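You operate a simulated robot arm through the tools that you are given. There is no shell and no other tool.

The job below is to be done with a simulated two-armed robot. You get a single attempt, and the scene is never put back.

Task
Lift the cap out of the bath and blow it dry in the small white holder.
Fine: shut the green valve again, put the lid back on, leave the other caps.

It is judged by the outcome, as a careful person would: the job done as asked, and still so three seconds after it is handed in. It fails if anything else is knocked over, pushed out of place, dropped, spilled or broken. A push-on lid holds only when it is set on centred and level and pressed home; a screw cap is set on level and turned clockwise until tight.

Robot
Two 7-joint arms with fingered hands on one trunk that stands fixed in place. Base frame: the origin is at the foot of the trunk, x ahead of it, y to its left, z up; the work surface is at about z = 860. Units: mm, degrees, N and s.
The left shoulder is at [60, 126, 1235], the right one opposite. With the tool pointing down near the work surface each hand reaches from about 100 to 700 mm from the base axis, measured 20 degrees to its own side. Payload 2.5 kg a hand.
The tool frame of a hand sits at the grasp point between the pads (the TCP): z along the fingers, y along the line on which they close. The tips reach 30 mm beyond it. Largest opening 104 mm; the body of the gripper starts 35 mm behind the TCP. The gripper is a hand of 5 fingers: y runs from the thumb to the fingers, the wrist lies at [-15, -104, -178] in the tool frame, and closing takes about 1.5 s.
Orientation is told as [roll, pitch, yaw] about the base's x, y, z axes, in that order, counted from this pose: with the fingers straight down and the wrist toward the robot, the tool's x, y and z point along [0, 1, 0], [1, 0, 0] and [0, 0, -1] of the base frame.

Tools
- The arms move only by the tool move_arm. It takes "left_motion", "right_motion" or both (then of equal length, played together; a hand with none holds still); each is a list of rows, each a list of 3 entries, a list of its own where there are three numbers: the turn, a rotation vector about the base's x, y, z in degrees, then the shift along the base's x, y, z in mm, then the gripper command, from -1 (shut) to 1 (fully open), values between in proportion. In form: [[[ax, ay, az], [tx, ty, tz], fingers], ...]. A call has 1 to 20 rows; each row shifts and turns the commanded pose from where the row before left it. Each row takes 0.2 s and may step no farther than 50 mm and 8.6 degrees from the row before; otherwise, or with a gripper value out of range, the whole call is refused. A pose out of reach is approached as far as the arm can. The call stops where the force on the tool passes 90 N (or 10 N more than at its start, if that is more) or the arm is blocked; 0.2 s more then pass. Each finger travels about 153 mm/s and halts on what it meets, pressing with about 24 N; the grip force reading is that of the motor and also rises with nothing between the fingers. The clock runs only during rows and for 0.2 s after the last one: add rows that do not move to give the fingers time. It gives the time, the measured TCP pose, the force on the tool (base axes), the opening and the grip force at its end, in the units of the frame above (readings bear some noise), with the torque about the TCP (base axes, N m) and any sound that the robot's microphone picked up.
- Cameras (640 x 400 px; columns grow to the right, rows downward): "scene" is now at [115.5, -34.6, 1434.8]; the picture's right is [-0.43, -0.90, 0.00], its down [-0.59, 0.28, -0.76] and it looks along [0.68, -0.33, -0.65] (base axes); focal length 214 px, centre (320, 200). "left" rides on the left gripper at [-80, -78, -141] in its tool frame; the picture's right is [-0.78, -0.30, 0.56], its down [0.53, -0.78, 0.33] and it looks along [0.33, 0.56, 0.76] (tool axes); focal length 247 px, centre (320, 200). "right" rides on the right gripper at [80, -78, -141] in its tool frame; the picture's right is [-0.78, 0.30, -0.56], its down [-0.53, -0.78, 0.33] and it looks along [-0.33, 0.56, 0.76] (tool axes); focal length 247 px, centre (320, 200). There is no depth. A picture from a camera that has moved, and an enlarged one, comes with that camera's place and axes in the base frame and with its lens.
- grab_frame(camera): a new picture of that camera. The clock stands still meanwhile.
- lift_body(by): slides the trunk up (or, below 0, down) by that many mm; the arms and the scene camera ride with it, the base frame stays. It gives what a move gives, with no picture.
- preshape(shape, hand): the hand has 5 fingers and takes this shape, open, in about a second: jaw (thumb against the fingers, like two jaws); tri (thumb and two fingers); tip (a fingertip pinch); poke (one finger out to press); point (the index stretched); flat (the hand flat); cup (the hand cupped); fist (a fist). The gripper value then closes the fingers along that shape, each until it touches; the sizes above hold for jaw. It gives what a move gives, with no picture.
- aim_head(pan, tilt): turns the head with the scene camera to pan (to the left, within 86 degrees either way) and tilt (down, from -29 to 69), counted from straight ahead of the robot. It gives what a move gives.
- zoom(camera, box): a new picture of the part [left, top, right, bottom] of that camera's present view, enlarged. The clock stands still meanwhile.
- hand_in(): hands the job in; it is judged then, once.

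Nothing tells you positions but the pictures and the camera data. Unless the task says otherwise, let go and move clear before handing in.

The tools are called as a command line: name --argument value ..., lists and objects as JSON in quotes. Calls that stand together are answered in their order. move_arm: Moves the arms, as the interface text tells. Its arguments: {"type":"object","properties":{"left_motion":{"type":"array","items":{"type":"array"}},"right_motion":{"type":"array","items":{"type":"array"}}},"required":[]} The other tools are called the same way: lift_body (by) slides the trunk up or down; preshape (shape, hand) gives the hand a shape; aim_head (pan, tilt) turns the head that bears the scene camera; grab_frame (camera) takes a picture; zoom (camera, box) takes an enlarged picture of a part of a camera's view; hand_in () hands the job in.

At the start:

```text
time_s: 0.0
left_position: [526.9, -61.9, 1352.8]
left_orientation: [0.0, 0.0, 0.0]
left_ft_force: [0.5, 0.0, 0.3]
left_moment: [0.05, 0.0, -0.01]
left_gripper_width: 103.7
left_grip_force: 0.1
left_shape: jaw
right_position: [327.6, -429.1, 1246.9]
right_orientation: [0.0, 0.0, 0.0]
right_ft_force: [0.2, 0.0, -0.2]
right_moment: [-0.02, 0.03, 0.0]
right_gripper_width: 103.9
right_grip_force: 0.1
right_shape: jaw
trunk travel left (down, up): [-630.0, 310.0]
head pan, tilt: [-25.4, 40.9]
```

scene: 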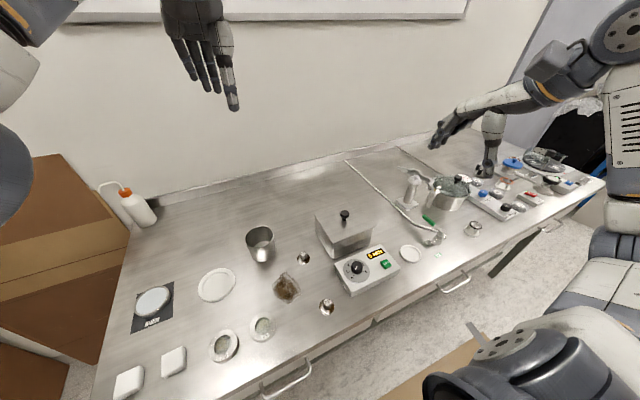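
right: 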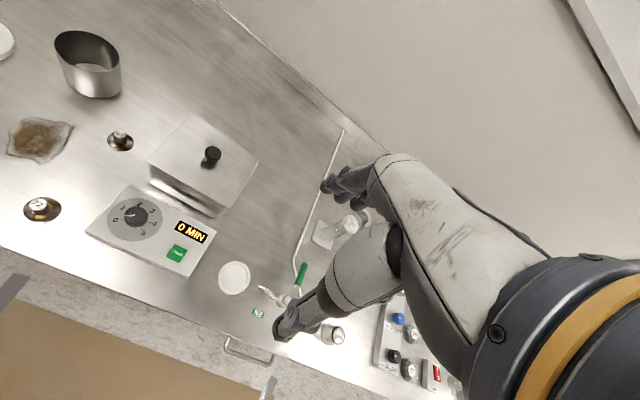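
left: 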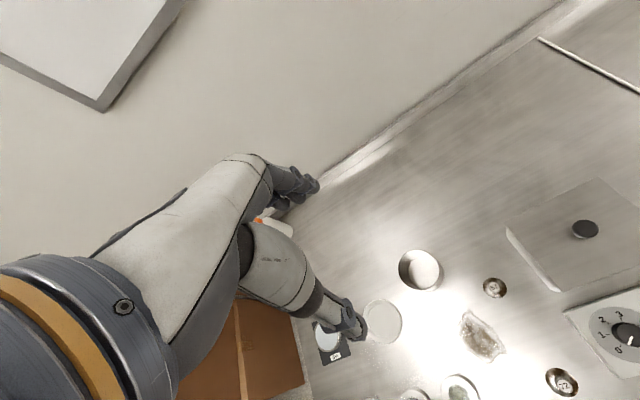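

I see a lidded steel bath with a knob and timer in the middle, a green-handled valve with an N2 line to its right, and a small white disc or holder beside it. I'll zoom in before moving anything.

zoom --camera "scene" --box '[300, 170, 480, 300]'

zoom --camera "scene" --box '[380, 140, 600, 260]'

zoom --camera "scene" --box '[190, 210, 350, 370]'

zoom --camera "right" --box '[200, 180, 400, 360]'

zoom --camera "right" --box '[80, 100, 280, 290]'

```text
3.08 times, centred on (390, 235) of scene
camera zoom: at [115.5, -34.6, 1434.8], right [-0.43, -0.9, 0.0], down [-0.59, 0.28, -0.76], along [0.68, -0.33, -0.65], focal length 660 px, centre (105, 92)
```

zoom: 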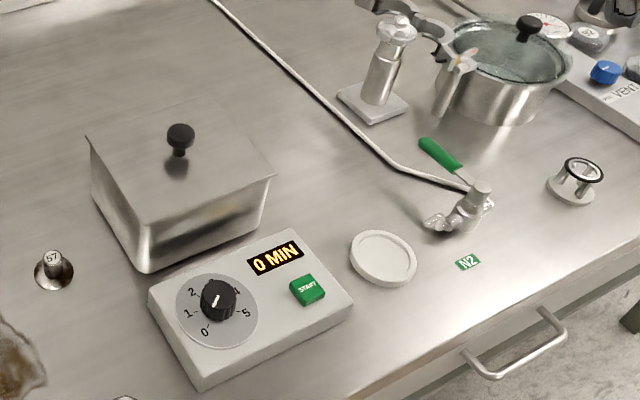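

```text
2.91 times, centred on (490, 200) of scene
camera zoom: at [115.5, -34.6, 1434.8], right [-0.43, -0.9, 0.0], down [-0.59, 0.28, -0.76], along [0.68, -0.33, -0.65], focal length 624 px, centre (-174, 200)
```

zoom: 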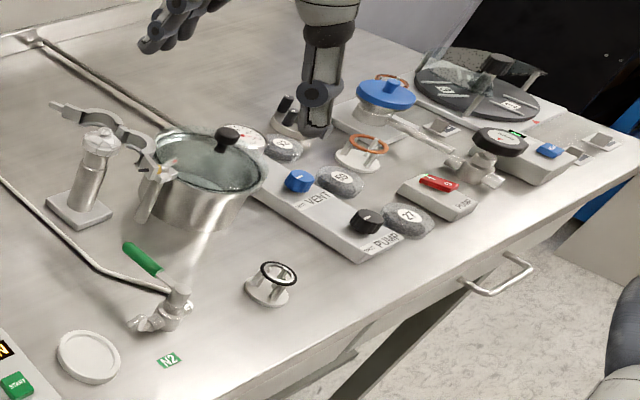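

```text
2.50 times, centred on (270, 290) of scene
camera zoom: at [115.5, -34.6, 1434.8], right [-0.43, -0.9, 0.0], down [-0.59, 0.28, -0.76], along [0.68, -0.33, -0.65], focal length 536 px, centre (445, -25)
```

zoom: 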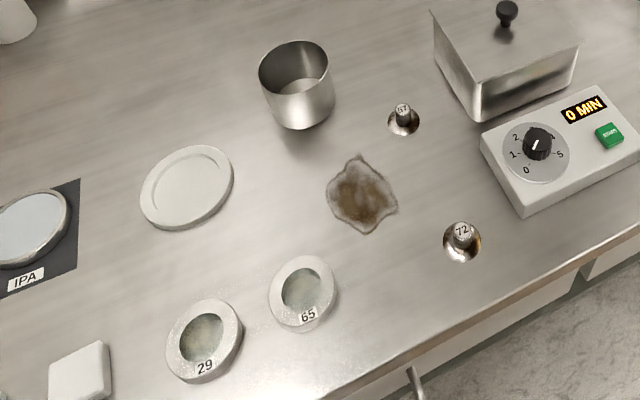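

```text
2.22 times, centred on (300, 270) of right
camera zoom: at [251.3, -349.9, 1389.0], right [0.3, -0.78, 0.56], down [-0.78, -0.53, -0.33], along [0.56, -0.33, -0.76], focal length 549 px, centre (364, 44)
```

zoom: 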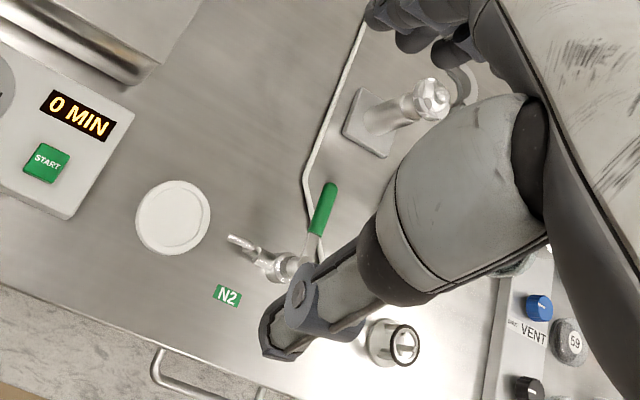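

```text
2.11 times, centred on (180, 195) of right
camera zoom: at [251.3, -349.9, 1389.0], right [0.3, -0.78, 0.56], down [-0.78, -0.53, -0.33], along [0.56, -0.33, -0.76], focal length 520 px, centre (615, 210)
```

zoom: 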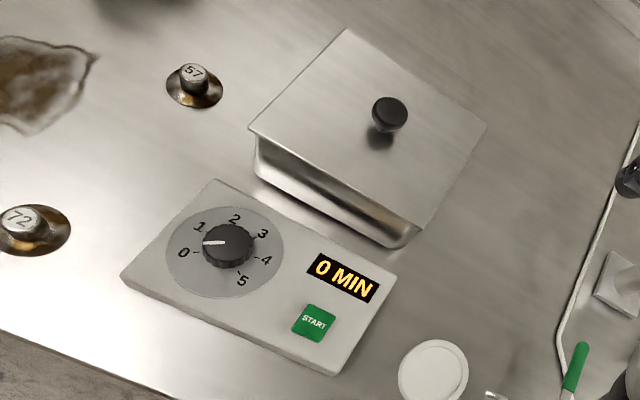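

The lid is about 150 × 133 mm and centred near (508, -303), with its knob top at about z = 973. The white holder is near (353, -460) and the N2 nozzle tip near (354, -515, 894). I'll bring the right hand above the knob and look again.

move_arm --right_motion '[[[0, 0, 0], [30, 21, -28], 1], [[0, 0, 0], [30, 21, -28], 1], [[0, 0, 0], [30, 21, -28], 1], [[0, 0, 0], [30, 21, -28], 1], [[0, 0, 0], [30, 21, -28], 1], [[0, 0, 0], [28, 22, -27], 1], [[0, 0, 0], [0, 0, 0], 1]]'

grab_frame --camera "right"

grab_frame --camera "scene"

zoom --camera "scene" --box '[340, 140, 500, 260]'

```text
time_s: 1.6
left_position: [526.9, -64.3, 1351.7]
left_orientation: [0.1, 0.0, 0.0]
left_ft_force: [-0.2, -0.4, -0.4]
left_moment: [0.0, -0.04, -0.02]
left_gripper_width: 103.4
left_grip_force: 0.0
left_shape: jaw
right_position: [508.2, -301.8, 1080.4]
right_orientation: [0.0, -0.1, 0.0]
right_ft_force: [-0.5, -0.6, -0.6]
right_moment: [0.01, 0.0, -0.01]
right_gripper_width: 103.8
right_grip_force: 0.1
right_shape: jaw
trunk travel left (down, up): [-630.0, 310.0]
head pan, tilt: [-25.4, 40.9]
```

```text
taken
camera right: at [430.4, -222.4, 1222.6], right [0.29, -0.78, 0.56], down [-0.78, -0.53, -0.33], along [0.56, -0.33, -0.76], focal length 247 px, centre (320, 200)
```

right: 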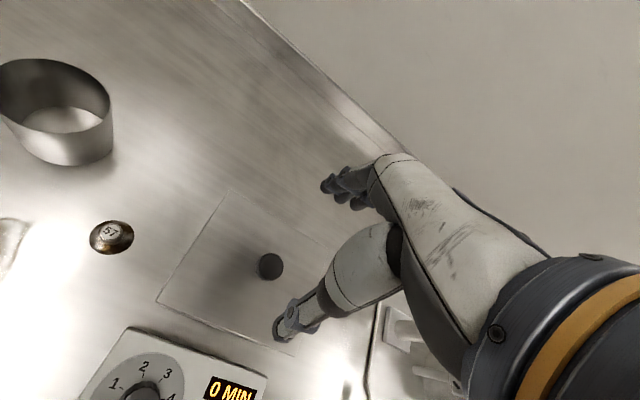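

```text
taken
camera scene: at [115.0, -34.7, 1434.8], right [-0.43, -0.9, 0.0], down [-0.59, 0.28, -0.76], along [0.68, -0.33, -0.65], focal length 214 px, centre (320, 200)
```

scene: 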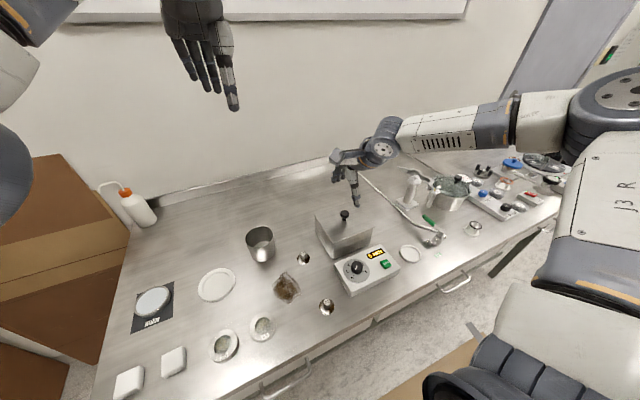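

```text
3.33 times, centred on (420, 200) of scene
camera zoom: at [115.0, -34.7, 1434.8], right [-0.43, -0.9, 0.0], down [-0.59, 0.28, -0.76], along [0.68, -0.33, -0.65], focal length 715 px, centre (-13, 200)
```

zoom: 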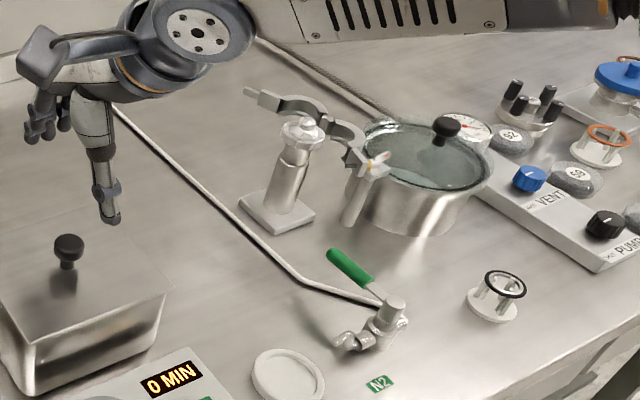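

The hand is centred over the knob at about (508, -303). I'll lower it and close on the knob.

move_arm --right_motion '[[[0, 0, 0], [0, -1, -35], 1], [[0, 0, 0], [0, 0, -30], 1], [[0, 0, 0], [0, 0, -20], 1], [[0, 0, 0], [0, 0, -15], 1], [[0, 0, 0], [0, 0, 0], 1]]'

grab_frame --camera "right"

zoom --camera "scene" --box '[290, 140, 410, 270]'

```text
time_s: 2.8
left_position: [527.5, -62.5, 1353.3]
left_orientation: [0.0, 0.0, 0.0]
left_ft_force: [-0.2, -0.1, 0.3]
left_moment: [0.01, -0.02, -0.01]
left_gripper_width: 103.5
left_grip_force: 0.1
left_shape: jaw
right_position: [507.4, -304.0, 980.6]
right_orientation: [-0.1, -0.1, 0.0]
right_ft_force: [-1.1, -0.7, 3.1]
right_moment: [0.0, -0.16, 0.0]
right_gripper_width: 103.6
right_grip_force: 0.0
right_shape: jaw
trunk travel left (down, up): [-630.0, 310.0]
head pan, tilt: [-25.4, 40.9]
```

```text
taken
camera right: at [429.8, -224.2, 1121.9], right [0.29, -0.78, 0.56], down [-0.78, -0.53, -0.33], along [0.56, -0.33, -0.76], focal length 247 px, centre (320, 200)
```

right: 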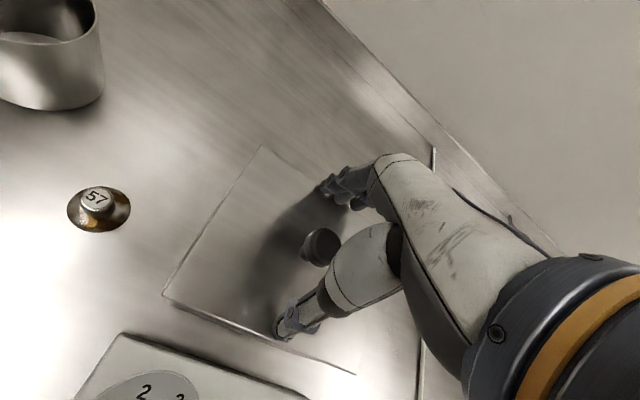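

```text
3.08 times, centred on (350, 205) of scene
camera zoom: at [115.1, -34.4, 1434.9], right [-0.43, -0.9, 0.0], down [-0.59, 0.28, -0.76], along [0.68, -0.33, -0.65], focal length 660 px, centre (228, 185)
```

zoom: 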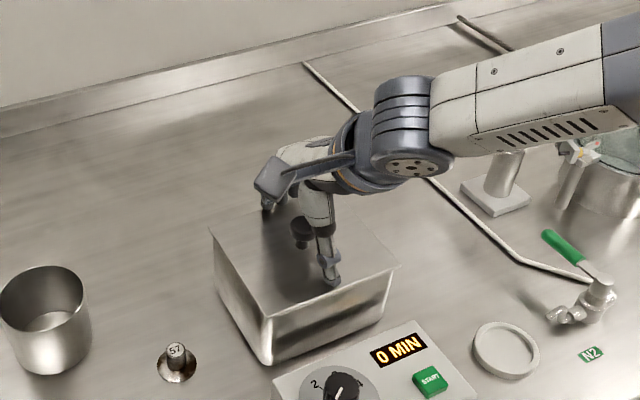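

There is about 3 N upward on the tool, so a fingertip is just touching the lid. I'll raise the hand a few millimetres and close gently.

move_arm --right_motion '[[[0, 0, 0], [0, 0, 4], 1], [[0, 0, 0], [0, 0, 0], 0.5], [[0, 0, 0], [0, 0, 0], 0], [[0, 0, 0], [0, 0, 0], -0.5], [[0, 0, 0], [0, 0, 0], -1], [[0, 0, 0], [0, 0, 0], -1], [[0, 0, 0], [0, 0, 0], -1], [[0, 0, 0], [0, 0, 0], -1], [[0, 0, 0], [0, 0, 0], -1]]'

grab_frame --camera "right"

zoom --camera "scene" --box '[290, 140, 410, 270]'

```text
time_s: 4.8
left_position: [527.5, -64.2, 1352.7]
left_orientation: [0.1, 0.0, 0.0]
left_ft_force: [0.1, -0.2, -0.6]
left_moment: [0.01, 0.01, -0.02]
left_gripper_width: 103.3
left_grip_force: 0.1
left_shape: jaw
right_position: [507.0, -304.1, 984.6]
right_orientation: [0.0, 0.1, 0.0]
right_ft_force: [-1.0, 0.2, -1.1]
right_moment: [0.0, -0.07, -0.02]
right_gripper_width: 16.4
right_grip_force: 24.1
right_shape: jaw
trunk travel left (down, up): [-630.0, 310.0]
head pan, tilt: [-25.4, 40.9]
```

```text
taken
camera right: at [429.7, -224.3, 1126.3], right [0.3, -0.78, 0.56], down [-0.78, -0.53, -0.33], along [0.56, -0.33, -0.76], focal length 247 px, centre (320, 200)
```

right: 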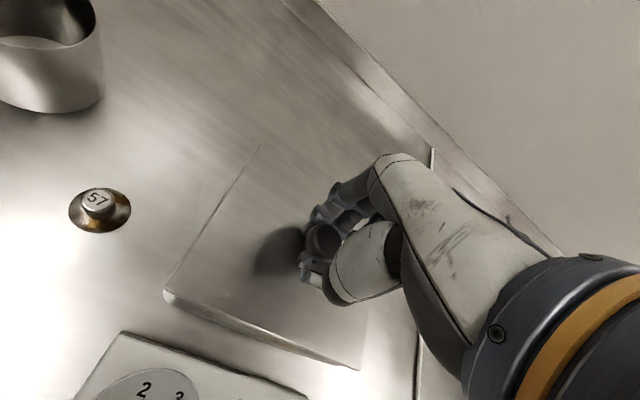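

```text
3.08 times, centred on (350, 205) of scene
camera zoom: at [115.5, -34.6, 1434.7], right [-0.43, -0.9, 0.0], down [-0.59, 0.28, -0.76], along [0.68, -0.33, -0.65], focal length 660 px, centre (228, 185)
```

zoom: 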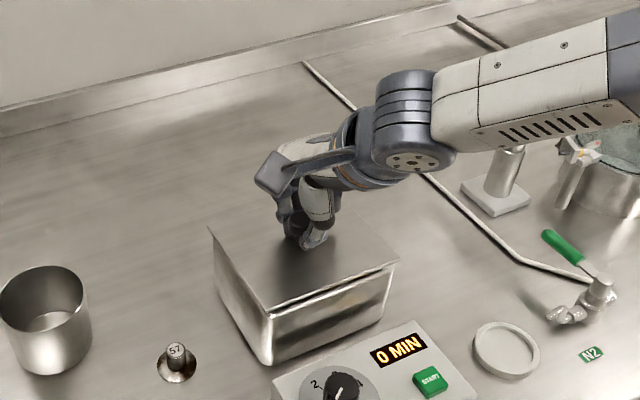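

The knob is gripped at an opening of 16 mm. I'll lift straight up.

move_arm --right_motion '[[[0, 0, 0], [0, 0, 5], -1], [[0, 0, 0], [0, 0, 10], -1], [[0, 0, 0], [0, 0, 20], -1], [[0, 0, 0], [0, 0, 25], -1], [[0, 0, 0], [0, 0, 30], -1], [[0, 0, 0], [0, 0, 0], -1], [[0, 0, 0], [0, 0, 0], -1]]'

grab_frame --camera "right"

zoom --camera "scene" --box '[290, 140, 410, 270]'

grab_frame --camera "left"

```text
time_s: 6.4
left_position: [526.2, -63.4, 1352.2]
left_orientation: [0.0, 0.0, 0.0]
left_ft_force: [0.0, -0.3, 0.4]
left_moment: [0.01, 0.0, 0.04]
left_gripper_width: 103.6
left_grip_force: 0.1
left_shape: jaw
right_position: [506.4, -299.0, 1074.2]
right_orientation: [0.0, 0.0, 0.0]
right_ft_force: [0.6, 0.5, -1.3]
right_moment: [-0.02, 0.03, -0.01]
right_gripper_width: 15.8
right_grip_force: 24.2
right_shape: jaw
trunk travel left (down, up): [-630.0, 310.0]
head pan, tilt: [-25.4, 40.9]
```

```text
taken
camera right: at [428.5, -220.7, 1215.6], right [0.3, -0.78, 0.56], down [-0.78, -0.53, -0.33], along [0.56, -0.33, -0.76], focal length 247 px, centre (320, 200)
```

right: 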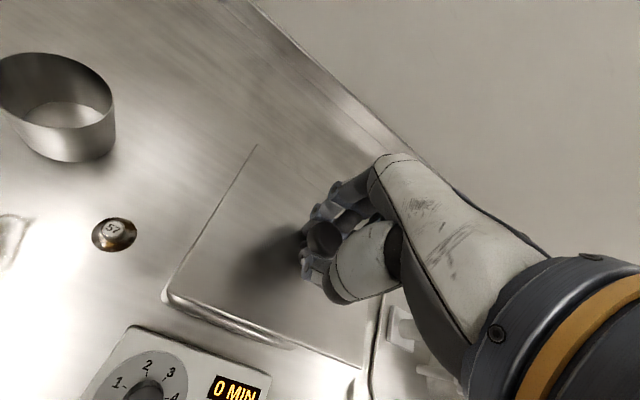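

```text
3.08 times, centred on (350, 205) of scene
camera zoom: at [115.5, -34.6, 1434.7], right [-0.43, -0.9, 0.0], down [-0.59, 0.28, -0.76], along [0.68, -0.33, -0.65], focal length 660 px, centre (228, 185)
```

zoom: 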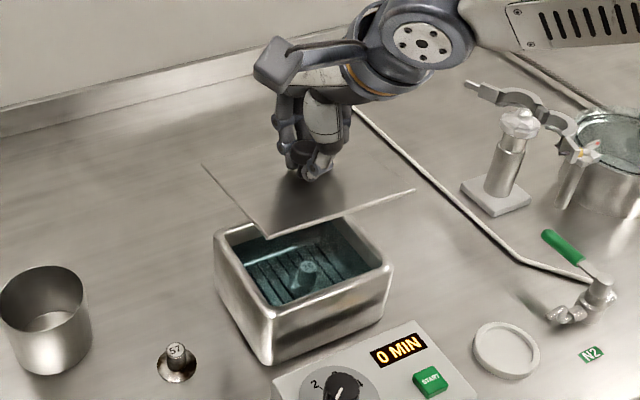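

```text
taken
camera left: at [448.5, -143.0, 1492.5], right [-0.3, -0.78, -0.56], down [-0.78, 0.53, -0.33], along [0.56, 0.33, -0.76], focal length 247 px, centre (320, 200)
```

left: 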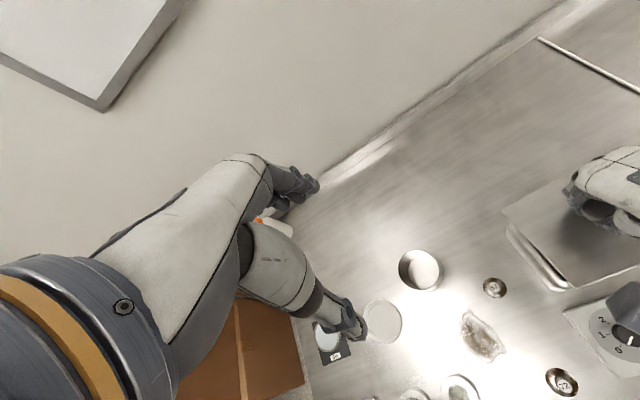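

The lid is held level, and the bath shows a submerged rack with the cap standing on it. I'll set the lid down on the clear bench behind, near (655, -160).

move_arm --right_motion '[[[0, 0, 0], [0, 0, 25], -1], [[0, 0, 0], [30, 28, 0], -1], [[0, 0, 0], [30, 28, 0], -1], [[0, 0, 0], [30, 28, 0], -1], [[0, 0, 0], [30, 28, 0], -1], [[0, 0, 0], [29, 27, 0], -1], [[0, 0, 0], [0, 0, -30], -1], [[0, 0, 0], [0, 0, -30], -1], [[0, 0, 0], [0, 0, -30], -1], [[0, 0, 0], [0, 0, -30], -1], [[0, 0, 0], [0, 0, 0], -1], [[0, 0, 0], [0, 0, 0], -1]]'

grab_frame --camera "right"

grab_frame --camera "scene"

zoom --camera "scene" --box '[220, 140, 360, 280]'

zoom --camera "scene" --box '[310, 190, 390, 260]'

```text
time_s: 9.0
left_position: [527.8, -62.6, 1352.5]
left_orientation: [0.1, 0.0, -0.1]
left_ft_force: [-0.7, 0.1, -0.1]
left_moment: [-0.02, -0.01, -0.04]
left_gripper_width: 103.8
left_grip_force: 0.1
left_shape: jaw
right_position: [583.2, -203.6, 1002.6]
right_orientation: [0.1, -0.1, 0.0]
right_ft_force: [-0.3, -0.1, -1.9]
right_moment: [-0.01, -0.02, -0.01]
right_gripper_width: 15.3
right_grip_force: 24.3
right_shape: jaw
right hand out of reach, approached as far as the arm can: row 5, 6, 7, 8, 9, 10
trunk travel left (down, up): [-630.0, 310.0]
head pan, tilt: [-25.4, 40.9]
```

```text
taken
camera right: at [504.9, -124.3, 1143.9], right [0.29, -0.78, 0.56], down [-0.78, -0.53, -0.33], along [0.56, -0.33, -0.76], focal length 247 px, centre (320, 200)
```

right: 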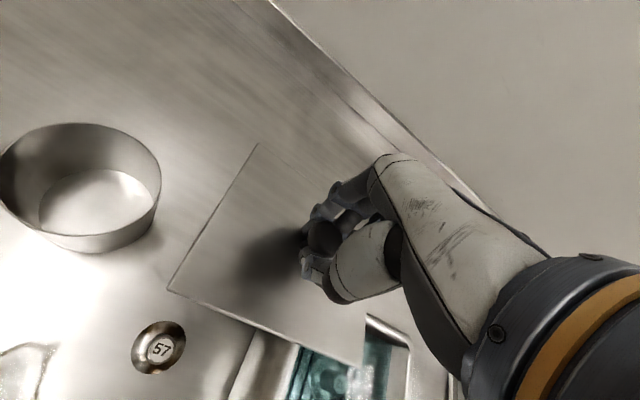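

```text
taken
camera scene: at [115.7, -34.7, 1434.7], right [-0.43, -0.9, 0.0], down [-0.59, 0.28, -0.76], along [0.68, -0.33, -0.65], focal length 214 px, centre (320, 200)
```

scene: 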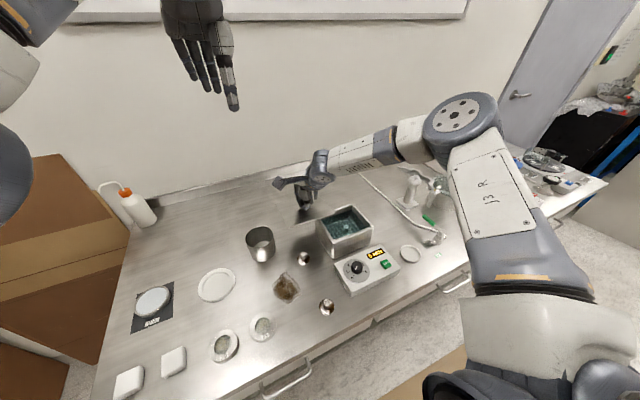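

```text
2.86 times, centred on (290, 210) of scene
camera zoom: at [115.7, -34.7, 1434.7], right [-0.43, -0.9, 0.0], down [-0.59, 0.28, -0.76], along [0.68, -0.33, -0.65], focal length 613 px, centre (406, 171)
```

zoom: 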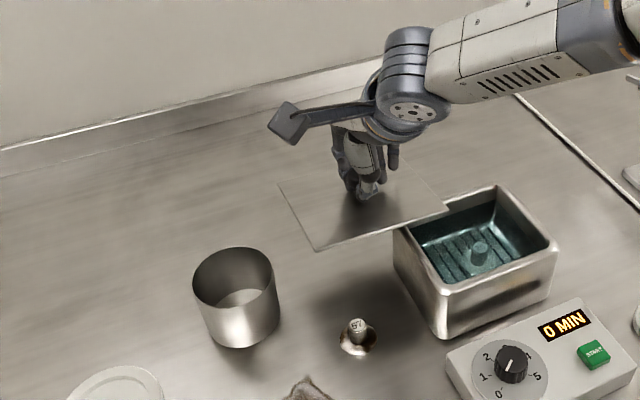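

```text
5.71 times, centred on (350, 225) of scene
camera zoom: at [115.7, -34.7, 1434.7], right [-0.43, -0.9, 0.0], down [-0.59, 0.28, -0.76], along [0.68, -0.33, -0.65], focal length 1226 px, centre (149, 57)
```

zoom: 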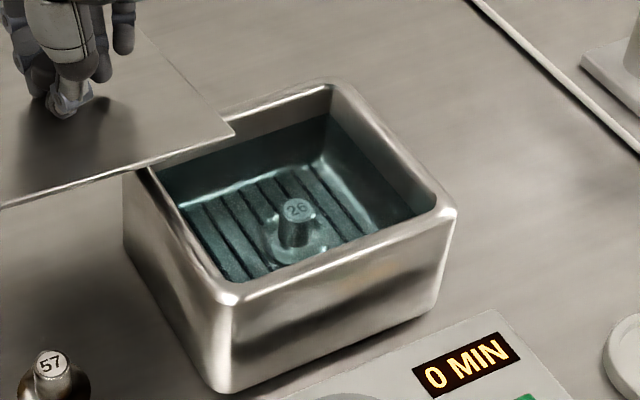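

The arm is at its reach limit at this height. I'll raise the trunk so that it can reach farther when coming down, which also lifts the lid clear.

lift_body --by 120

```text
time_s: 10.5
left_position: [528.5, -63.1, 1472.5]
left_orientation: [0.0, -0.1, 0.0]
left_ft_force: [0.2, 0.0, 0.4]
left_moment: [-0.03, -0.03, -0.05]
left_gripper_width: 103.7
left_grip_force: 0.0
left_shape: jaw
right_position: [584.0, -204.4, 1121.4]
right_orientation: [0.1, -0.1, 0.1]
right_ft_force: [0.5, -0.5, -1.8]
right_moment: [0.01, 0.0, -0.02]
right_gripper_width: 15.4
right_grip_force: 24.5
right_shape: jaw
trunk travel left (down, up): [-750.0, 190.0]
head pan, tilt: [-25.4, 40.9]
```

The trunk is up and the lid is still held. I'll test which pose is now commanded with a small downward move.

move_arm --right_motion '[[[0, 0, 0], [0, 0, -20], -1], [[0, 0, 0], [0, 0, -20], -1], [[0, 0, 0], [0, 0, 0], -1]]'

```text
time_s: 11.3
left_position: [526.8, -63.0, 1472.8]
left_orientation: [0.0, 0.0, 0.0]
left_ft_force: [0.4, -0.2, -0.2]
left_moment: [0.0, 0.01, -0.03]
left_gripper_width: 103.5
left_grip_force: 0.1
left_shape: jaw
right_position: [565.7, -212.0, 1094.5]
right_orientation: [0.0, -0.2, 0.0]
right_ft_force: [0.2, 0.3, -2.0]
right_moment: [0.02, -0.01, -0.01]
right_gripper_width: 15.3
right_grip_force: 23.6
right_shape: jaw
right hand out of reach, approached as far as the arm can: row 1, 2
trunk travel left (down, up): [-750.0, 190.0]
head pan, tilt: [-25.4, 40.9]
```

The reach is behaving oddly, so I'll back off a little toward the robot and check the commanded pose.

move_arm --right_motion '[[[0, 0, 0], [-30, 0, 0], -1], [[0, 0, 0], [0, 0, 0], -1], [[0, 0, 0], [0, 0, 0], -1]]'

grab_frame --camera "scene"

```text
time_s: 12.1
left_position: [528.1, -63.9, 1473.0]
left_orientation: [0.0, 0.0, 0.0]
left_ft_force: [-0.1, -0.1, -0.4]
left_moment: [-0.01, 0.0, 0.01]
left_gripper_width: 103.6
left_grip_force: 0.1
left_shape: jaw
right_position: [536.3, -214.1, 1094.7]
right_orientation: [0.1, -0.1, 0.0]
right_ft_force: [0.1, -1.1, -1.2]
right_moment: [-0.01, 0.01, -0.04]
right_gripper_width: 15.5
right_grip_force: 24.1
right_shape: jaw
trunk travel left (down, up): [-750.0, 190.0]
head pan, tilt: [-25.4, 40.9]
```

```text
taken
camera scene: at [115.2, -34.9, 1554.8], right [-0.43, -0.9, 0.0], down [-0.59, 0.28, -0.76], along [0.68, -0.33, -0.65], focal length 214 px, centre (320, 200)
```

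scene: 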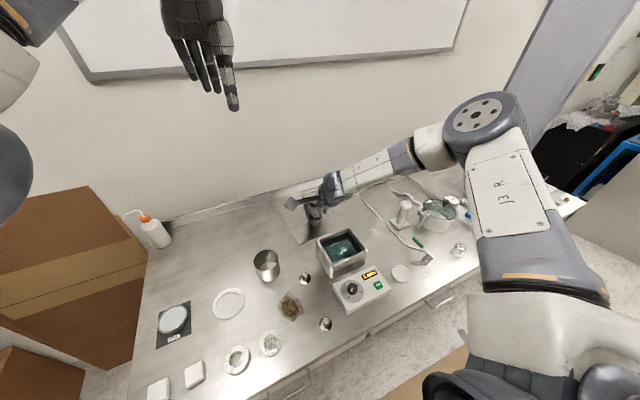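

The commanded pose resets to where the arm actually stopped. Turning the hand counter-clockwise should line the wrist up with the forearm, so I'll yaw it 30° and go out again at height.

move_arm --right_motion '[[[0, 0, 7.5], [0, 0, 0], -1], [[0, 0, 7.5], [0, 0, 0], -1], [[0, 0, 7.5], [0, 0, 0], -1], [[0, 0, 7.5], [0, 0, 0], -1], [[0, 0, 0], [30, 14, 0], -1], [[0, 0, 0], [30, 14, 0], -1], [[0, 0, 0], [30, 14, 0], -1], [[0, 0, 0], [0, 0, 0], -1]]'

grab_frame --camera "scene"

```text
time_s: 13.9
left_position: [527.0, -64.1, 1472.5]
left_orientation: [0.0, 0.0, 0.1]
left_ft_force: [-0.1, -0.4, 0.3]
left_moment: [0.02, -0.01, 0.03]
left_gripper_width: 103.7
left_grip_force: 0.0
left_shape: jaw
right_position: [578.4, -187.0, 1127.0]
right_orientation: [0.2, 0.0, 30.0]
right_ft_force: [-0.7, 0.0, -1.4]
right_moment: [-0.02, -0.03, 0.01]
right_gripper_width: 15.3
right_grip_force: 24.1
right_shape: jaw
right hand out of reach, approached as far as the arm can: row 5, 6, 7
trunk travel left (down, up): [-750.0, 190.0]
head pan, tilt: [-25.4, 40.9]
```

```text
taken
camera scene: at [115.4, -35.3, 1554.7], right [-0.43, -0.9, 0.0], down [-0.59, 0.28, -0.76], along [0.68, -0.32, -0.65], focal length 214 px, centre (320, 200)
```

scene: 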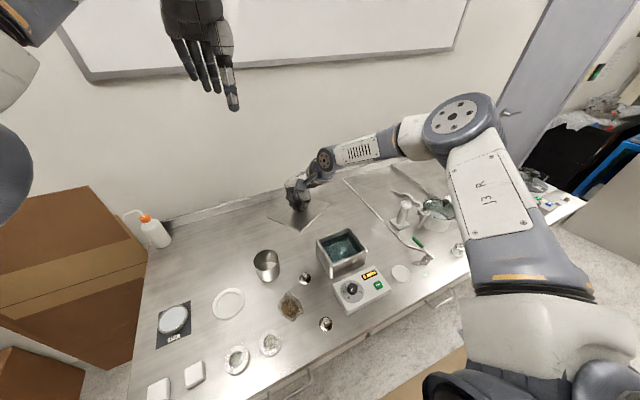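

The elbow is still well bent, so a joint limit is stopping the arm, and a hand higher relative to the shoulder reaches farther. I'll move the left arm aside, lift the lid with the arm, then lower the trunk.

move_arm --left_motion '[[[0, 0, 0], [-10, 40, 0], 1], [[0, 0, 0], [-10, 40, 0], 1], [[0, 0, 0], [-10, 40, 0], 1], [[0, 0, 0], [-10, 40, 0], 1], [[0, 0, 0], [-10, 40, 0], 1], [[0, 0, 0], [0, 0, 0], 1]]' --right_motion '[[[0, 0, -7.5], [-10, 0, 20], -1], [[0, 0, -7.5], [-10, 0, 35], -1], [[0, 0, -7.5], [-10, 0, 35], -1], [[0, 0, -7.5], [-10, 0, 35], -1], [[0, 0, 0], [0, 0, 35], -1], [[0, 0, 0], [0, 0, 0], -1]]'

lift_body --by -220

grab_frame --camera "scene"

```text
time_s: 15.3
left_position: [479.2, 132.9, 1473.1]
left_orientation: [0.1, 0.0, 0.0]
left_ft_force: [-0.4, -0.3, -0.3]
left_moment: [-0.01, 0.01, 0.01]
left_gripper_width: 103.7
left_grip_force: 0.1
left_shape: jaw
right_position: [539.2, -188.6, 1288.4]
right_orientation: [0.1, -0.1, -0.1]
right_ft_force: [-0.5, -0.2, -2.4]
right_moment: [-0.02, -0.02, -0.01]
right_gripper_width: 15.3
right_grip_force: 23.7
right_shape: jaw
trunk travel left (down, up): [-750.0, 190.0]
head pan, tilt: [-25.4, 40.9]
```

```text
time_s: 17.6
left_position: [478.6, 133.7, 1253.4]
left_orientation: [0.1, -0.1, -0.1]
left_ft_force: [-0.6, 0.9, 1.1]
left_moment: [0.01, -0.04, 0.04]
left_gripper_width: 103.7
left_grip_force: 0.1
left_shape: jaw
right_position: [539.3, -188.8, 1068.9]
right_orientation: [0.1, -0.1, 0.0]
right_ft_force: [-0.2, 0.5, -1.9]
right_moment: [0.0, 0.01, -0.02]
right_gripper_width: 15.2
right_grip_force: 24.1
right_shape: jaw
trunk travel left (down, up): [-530.0, 410.0]
head pan, tilt: [-25.4, 40.9]
```

```text
taken
camera scene: at [115.6, -34.7, 1334.8], right [-0.43, -0.9, 0.0], down [-0.59, 0.28, -0.76], along [0.68, -0.33, -0.65], focal length 214 px, centre (320, 200)
```

scene: 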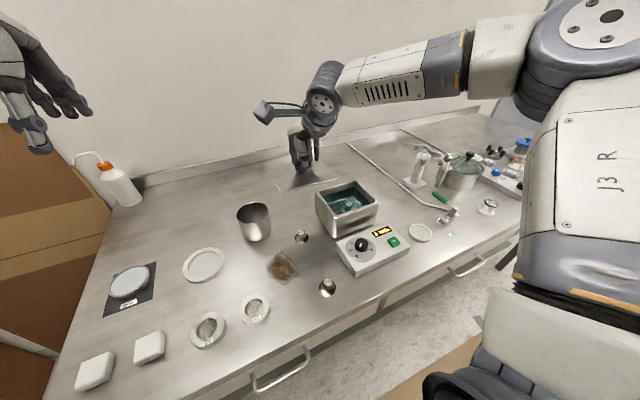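

The trunk is lower and the elbow is high. I'll try extending forward at this height.

move_arm --right_motion '[[[0, 0, 0], [27, 6, 0], -1], [[0, 0, 0], [27, 6, 0], -1], [[0, 0, 0], [27, 6, 0], -1], [[0, 0, 0], [26, 6, 0], -1], [[0, 0, 0], [0, 0, 0], -1]]'

```text
time_s: 18.8
left_position: [477.6, 133.8, 1253.2]
left_orientation: [0.0, -0.1, -0.1]
left_ft_force: [0.5, 0.4, -0.7]
left_moment: [-0.03, 0.03, 0.01]
left_gripper_width: 103.6
left_grip_force: 0.1
left_shape: jaw
right_position: [612.5, -180.3, 1068.3]
right_orientation: [0.1, -0.1, 0.0]
right_ft_force: [0.1, -0.3, -1.3]
right_moment: [0.01, 0.0, 0.0]
right_gripper_width: 15.2
right_grip_force: 23.7
right_shape: jaw
right hand out of reach, approached as far as the arm can: row 3, 4
trunk travel left (down, up): [-530.0, 410.0]
head pan, tilt: [-25.4, 40.9]
```

This reaches x ≈ 612, which still isn't far enough back. I'll inspect the bench to the right of the bath and the valve more closely for another spot.

zoom --camera "scene" --box '[390, 170, 510, 250]'

zoom --camera "scene" --box '[220, 130, 400, 280]'

grab_frame --camera "right"

```text
5.00 times, centred on (450, 210) of scene
camera zoom: at [115.5, -34.7, 1334.7], right [-0.43, -0.9, 0.0], down [-0.59, 0.28, -0.76], along [0.68, -0.33, -0.65], focal length 1072 px, centre (-330, 150)
```

zoom: 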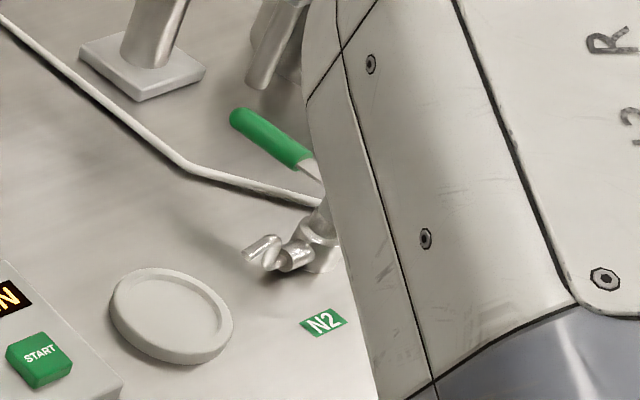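

```text
2.67 times, centred on (310, 205) of scene
camera zoom: at [115.5, -34.7, 1334.7], right [-0.43, -0.9, 0.0], down [-0.59, 0.28, -0.76], along [0.68, -0.33, -0.65], focal length 572 px, centre (347, 187)
```

zoom: 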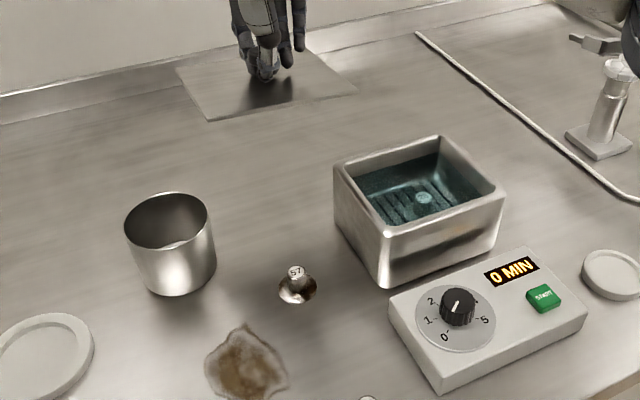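

```text
taken
camera right: at [534.8, -100.7, 1209.4], right [0.29, -0.78, 0.56], down [-0.78, -0.53, -0.33], along [0.56, -0.33, -0.76], focal length 247 px, centre (320, 200)
```

right: 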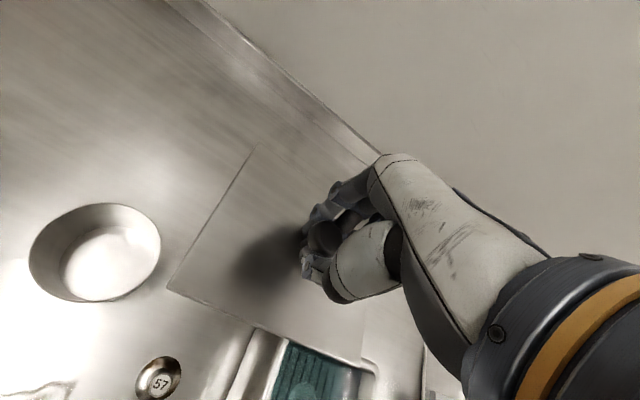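

At this height the reach is near its best. I'll try turning the hand clockwise and pushing farther out while the lid is high and clear.

move_arm --right_motion '[[[0, 0, -7.5], [-5, 5, 0], -1], [[0, 0, -7.5], [-5, 5, 0], -1], [[0, 0, -7.5], [0, 5, 0], -1], [[0, 0, -7.5], [0, 5, 0], -1], [[0, 0, 0], [20, 0, 0], -1], [[0, 0, 0], [20, 0, 0], -1], [[0, 0, 0], [20, 0, 0], -1], [[0, 0, 0], [0, 0, 0], -1]]'

grab_frame --camera "scene"

```text
time_s: 20.6
left_position: [478.2, 134.1, 1252.9]
left_orientation: [0.0, 0.0, 0.0]
left_ft_force: [-0.3, 0.1, -0.1]
left_moment: [0.0, 0.01, -0.02]
left_gripper_width: 103.7
left_grip_force: 0.1
left_shape: jaw
right_position: [594.4, -211.9, 1062.1]
right_orientation: [0.2, 0.0, -30.0]
right_ft_force: [-0.8, 0.4, -1.5]
right_moment: [0.04, 0.01, 0.0]
right_gripper_width: 15.3
right_grip_force: 23.9
right_shape: jaw
right hand out of reach, approached as far as the arm can: row 1, 2, 3, 4, 5, 6, 7
trunk travel left (down, up): [-530.0, 410.0]
head pan, tilt: [-25.4, 40.9]
```

```text
taken
camera scene: at [115.6, -34.7, 1334.7], right [-0.43, -0.9, 0.0], down [-0.59, 0.28, -0.76], along [0.68, -0.33, -0.65], focal length 214 px, centre (320, 200)
```

scene: 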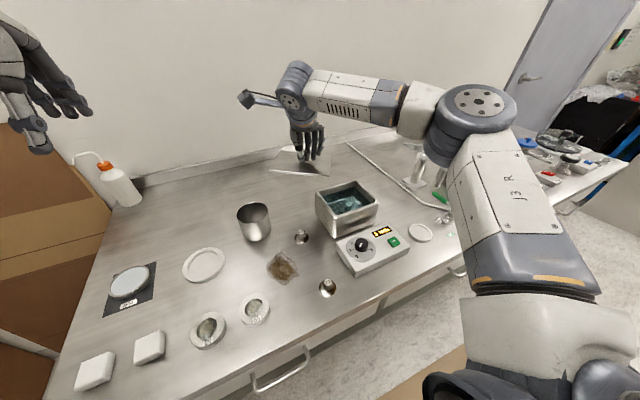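

Clockwise is worse. I'll try counter-clockwise to about +35° at this trunk height instead.

move_arm --right_motion '[[[0, 0, 8], [-10, 5, 0], -1], [[0, 0, 8], [-10, 5, 0], -1], [[0, 0, 8], [-5, 5, 0], -1], [[0, 0, 8], [0, 5, 0], -1], [[0, 0, 8], [0, 5, 0], -1], [[0, 0, 8], [0, 0, 0], -1], [[0, 0, 8], [0, 0, 0], -1], [[0, 0, 8], [0, 0, 0], -1], [[0, 0, 0], [25, 5, 0], -1], [[0, 0, 0], [25, 5, 0], -1], [[0, 0, 0], [25, 5, 0], -1], [[0, 0, 0], [25, 5, 0], -1], [[0, 0, 0], [0, 0, 0], -1]]'

grab_frame --camera "scene"

```text
time_s: 23.4
left_position: [478.7, 133.3, 1252.5]
left_orientation: [0.0, 0.0, 0.0]
left_ft_force: [0.4, -0.1, 0.8]
left_moment: [0.01, -0.01, 0.0]
left_gripper_width: 103.7
left_grip_force: 0.0
left_shape: jaw
right_position: [609.8, -180.9, 1061.5]
right_orientation: [0.1, -0.1, 33.9]
right_ft_force: [0.3, 0.0, -1.6]
right_moment: [0.01, 0.01, -0.01]
right_gripper_width: 15.5
right_grip_force: 23.7
right_shape: jaw
right hand out of reach, approached as far as the arm can: row 10, 11, 12
trunk travel left (down, up): [-530.0, 410.0]
head pan, tilt: [-25.4, 40.9]
```

```text
taken
camera scene: at [115.7, -34.6, 1334.7], right [-0.43, -0.9, 0.0], down [-0.59, 0.28, -0.76], along [0.68, -0.33, -0.65], focal length 214 px, centre (320, 200)
```

scene: 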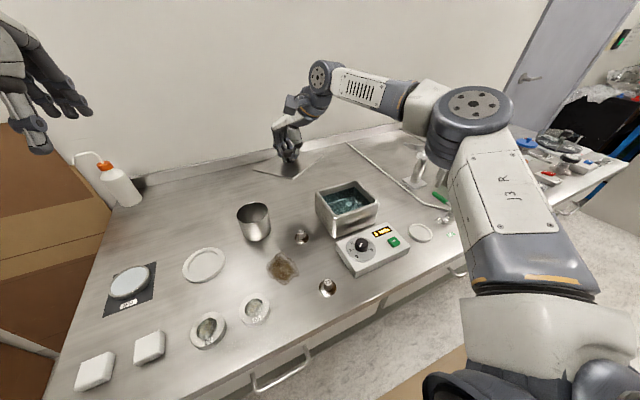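

With the hand yawed about 38°, the lid fits between cup and bath at about (612, -162) with 10 mm or more of clearance. I'll go there and then lower with the trunk.

move_arm --right_motion '[[[0, 0, 4], [0, 9, 0], -1], [[0, 0, 0], [1, 10, 0], -1], [[0, 0, 0], [0, 0, 0], -1]]'

lift_body --by -110

grab_frame --camera "scene"

grab_frame --camera "right"

zoom --camera "scene" --box '[220, 100, 400, 240]'

```text
time_s: 24.2
left_position: [478.8, 134.3, 1252.3]
left_orientation: [0.0, 0.1, -0.1]
left_ft_force: [0.3, -0.1, -0.2]
left_moment: [-0.01, -0.01, 0.0]
left_gripper_width: 103.9
left_grip_force: 0.1
left_shape: jaw
right_position: [600.7, -163.2, 1060.3]
right_orientation: [0.1, -0.2, 38.0]
right_ft_force: [1.1, -0.4, -1.1]
right_moment: [0.01, -0.03, 0.02]
right_gripper_width: 15.2
right_grip_force: 24.4
right_shape: jaw
right hand out of reach, approached as far as the arm can: row 1, 2
trunk travel left (down, up): [-530.0, 410.0]
head pan, tilt: [-25.4, 40.9]
```

```text
time_s: 25.6
left_position: [478.3, 133.0, 1142.9]
left_orientation: [0.0, 0.0, 0.0]
left_ft_force: [0.3, 0.3, 0.2]
left_moment: [-0.01, 0.03, -0.02]
left_gripper_width: 103.8
left_grip_force: 0.0
left_shape: jaw
right_position: [600.7, -164.4, 952.0]
right_orientation: [0.0, -0.3, 38.0]
right_ft_force: [3.1, -1.5, 4.5]
right_moment: [0.55, -0.09, -0.11]
right_gripper_width: 15.1
right_grip_force: 24.4
right_shape: jaw
trunk travel left (down, up): [-420.0, 520.0]
head pan, tilt: [-25.4, 40.9]
```

```text
taken
camera scene: at [115.2, -34.8, 1224.9], right [-0.43, -0.9, 0.0], down [-0.59, 0.28, -0.76], along [0.68, -0.33, -0.65], focal length 214 px, centre (320, 200)
```

scene: 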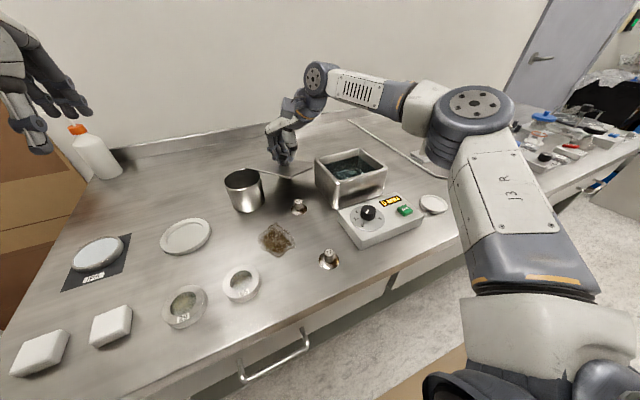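

```text
taken
camera right: at [489.5, -148.8, 1093.4], right [0.71, -0.43, 0.56], down [-0.28, -0.9, -0.34], along [0.65, 0.08, -0.76], focal length 247 px, centre (320, 200)
```

right: 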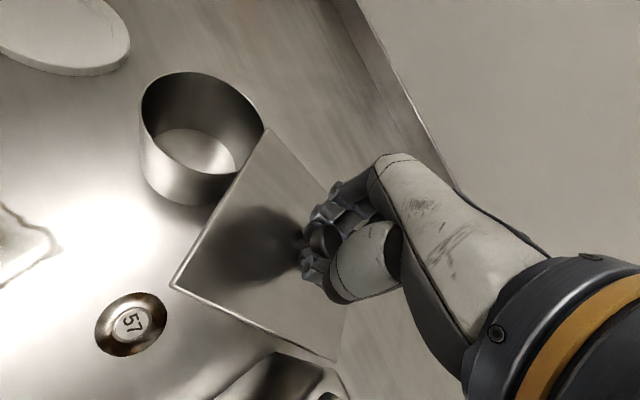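

```text
2.86 times, centred on (310, 170) of scene
camera zoom: at [115.2, -34.8, 1224.9], right [-0.43, -0.9, 0.0], down [-0.59, 0.28, -0.76], along [0.68, -0.33, -0.65], focal length 613 px, centre (349, 286)
```

zoom: 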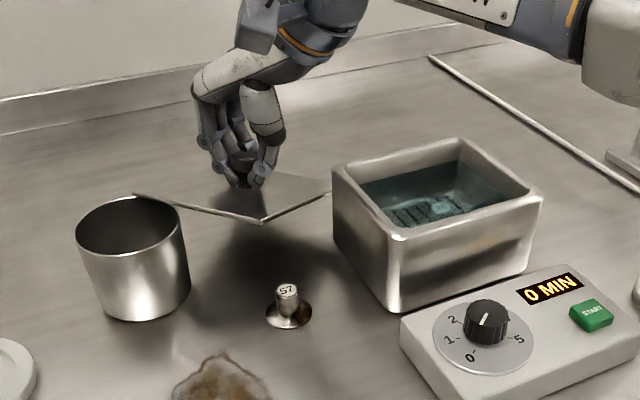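

The lid's corner has touched the cup rim, with about 4.5 N upward on the left side. I'll back up at once.

lift_body --by 50

grab_frame --camera "right"

zoom --camera "scene" --box '[220, 100, 400, 240]'

```text
time_s: 26.6
left_position: [478.2, 133.8, 1192.8]
left_orientation: [0.0, 0.1, -0.1]
left_ft_force: [-0.3, -0.1, -0.7]
left_moment: [0.0, -0.03, -0.05]
left_gripper_width: 103.8
left_grip_force: 0.2
left_shape: jaw
right_position: [601.1, -163.1, 999.8]
right_orientation: [-0.1, -0.1, 38.1]
right_ft_force: [-0.3, 0.3, -2.2]
right_moment: [0.0, 0.02, 0.03]
right_gripper_width: 15.1
right_grip_force: 24.1
right_shape: jaw
trunk travel left (down, up): [-470.0, 470.0]
head pan, tilt: [-25.4, 40.9]
```

```text
taken
camera right: at [490.0, -148.5, 1142.2], right [0.71, -0.43, 0.56], down [-0.28, -0.9, -0.33], along [0.64, 0.08, -0.76], focal length 247 px, centre (320, 200)
```

right: 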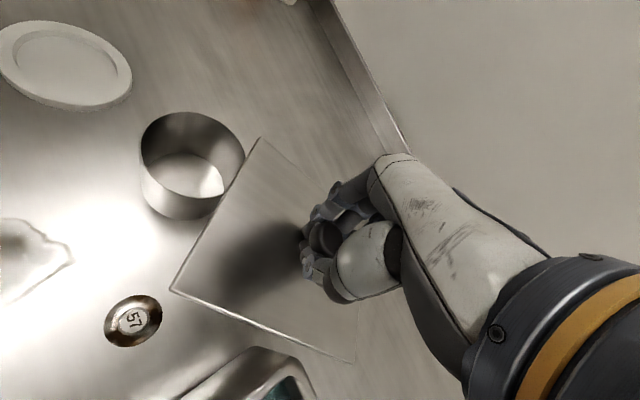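

```text
2.86 times, centred on (310, 170) of scene
camera zoom: at [115.8, -34.7, 1274.7], right [-0.43, -0.9, 0.0], down [-0.59, 0.28, -0.76], along [0.68, -0.33, -0.65], focal length 613 px, centre (349, 286)
```

zoom: 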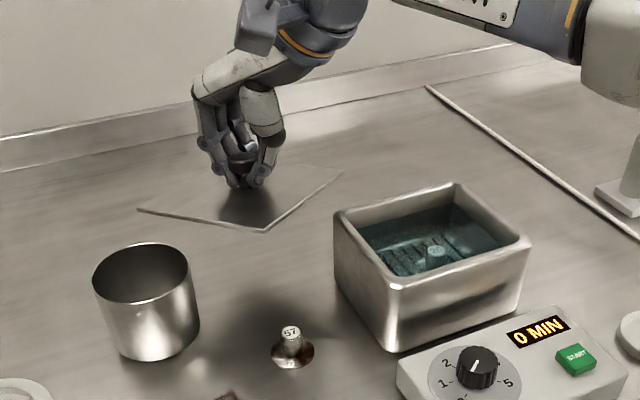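

The cup rim is near (561, -47) with a radius of about 46 mm, so this spot is too tight. The clear bench between the bath and the gas line, around (490, -462), is better, so I'll go back over the bath at height and look there.

move_arm --right_motion '[[[0, 0, -7.6], [-10, -5, 30], -1], [[0, 0, -7.6], [-15, -10, 30], -1], [[0, 0, -7.6], [-15, -20, 20], -1], [[0, 0, -7.6], [-15, -30, 0], -1], [[0, 0, -7.6], [-15, -40, 0], -1], [[0, 0, 0], [-10, -45, 0], -1], [[0, 0, 0], [-10, -45, 0], -1], [[0, 0, 0], [-10, -45, 0], -1], [[0, 0, 0], [-5, -45, 0], -1], [[0, 0, 0], [-5, -15, 0], -1], [[0, 0, 0], [0, 0, 0], -1]]'

grab_frame --camera "scene"

grab_frame --camera "right"

zoom --camera "scene" --box '[300, 100, 480, 240]'

```text
time_s: 29.0
left_position: [477.8, 133.3, 1192.9]
left_orientation: [0.1, 0.0, -0.1]
left_ft_force: [-0.3, 0.1, -0.6]
left_moment: [0.02, 0.01, -0.02]
left_gripper_width: 103.3
left_grip_force: 0.1
left_shape: jaw
right_position: [488.4, -462.0, 1081.7]
right_orientation: [0.0, 0.0, -0.1]
right_ft_force: [0.1, -1.0, -1.7]
right_moment: [-0.03, 0.01, -0.04]
right_gripper_width: 15.2
right_grip_force: 23.5
right_shape: jaw
trunk travel left (down, up): [-470.0, 470.0]
head pan, tilt: [-25.4, 40.9]
```

```text
taken
camera scene: at [115.6, -34.7, 1274.7], right [-0.43, -0.9, 0.0], down [-0.59, 0.28, -0.76], along [0.68, -0.33, -0.65], focal length 214 px, centre (320, 200)
```

scene: 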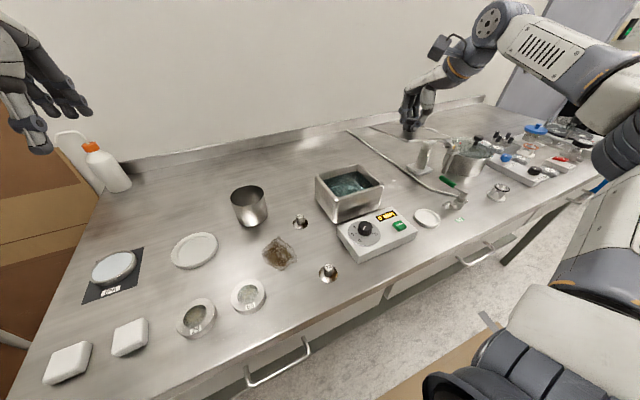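

```text
taken
camera right: at [410.4, -382.9, 1224.0], right [0.29, -0.78, 0.56], down [-0.78, -0.53, -0.33], along [0.56, -0.33, -0.76], focal length 247 px, centre (320, 200)
```

right: 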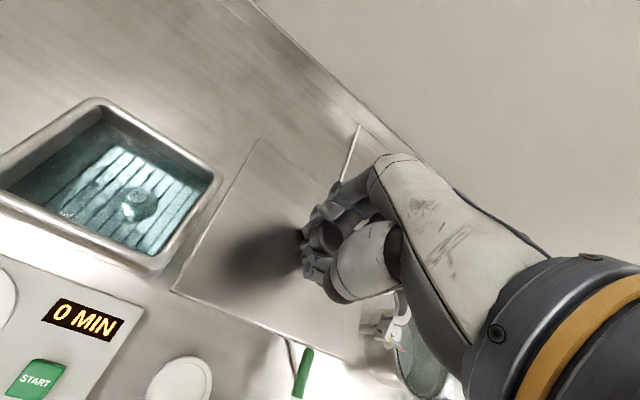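

```text
2.86 times, centred on (390, 170) of scene
camera zoom: at [115.6, -34.7, 1274.7], right [-0.43, -0.9, 0.0], down [-0.59, 0.28, -0.76], along [0.68, -0.33, -0.65], focal length 613 px, centre (120, 286)
```

zoom: 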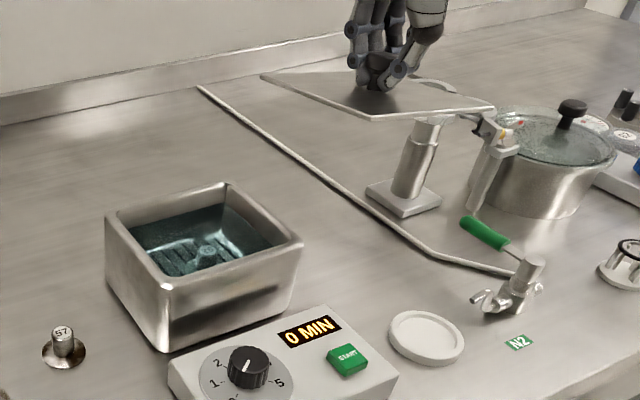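

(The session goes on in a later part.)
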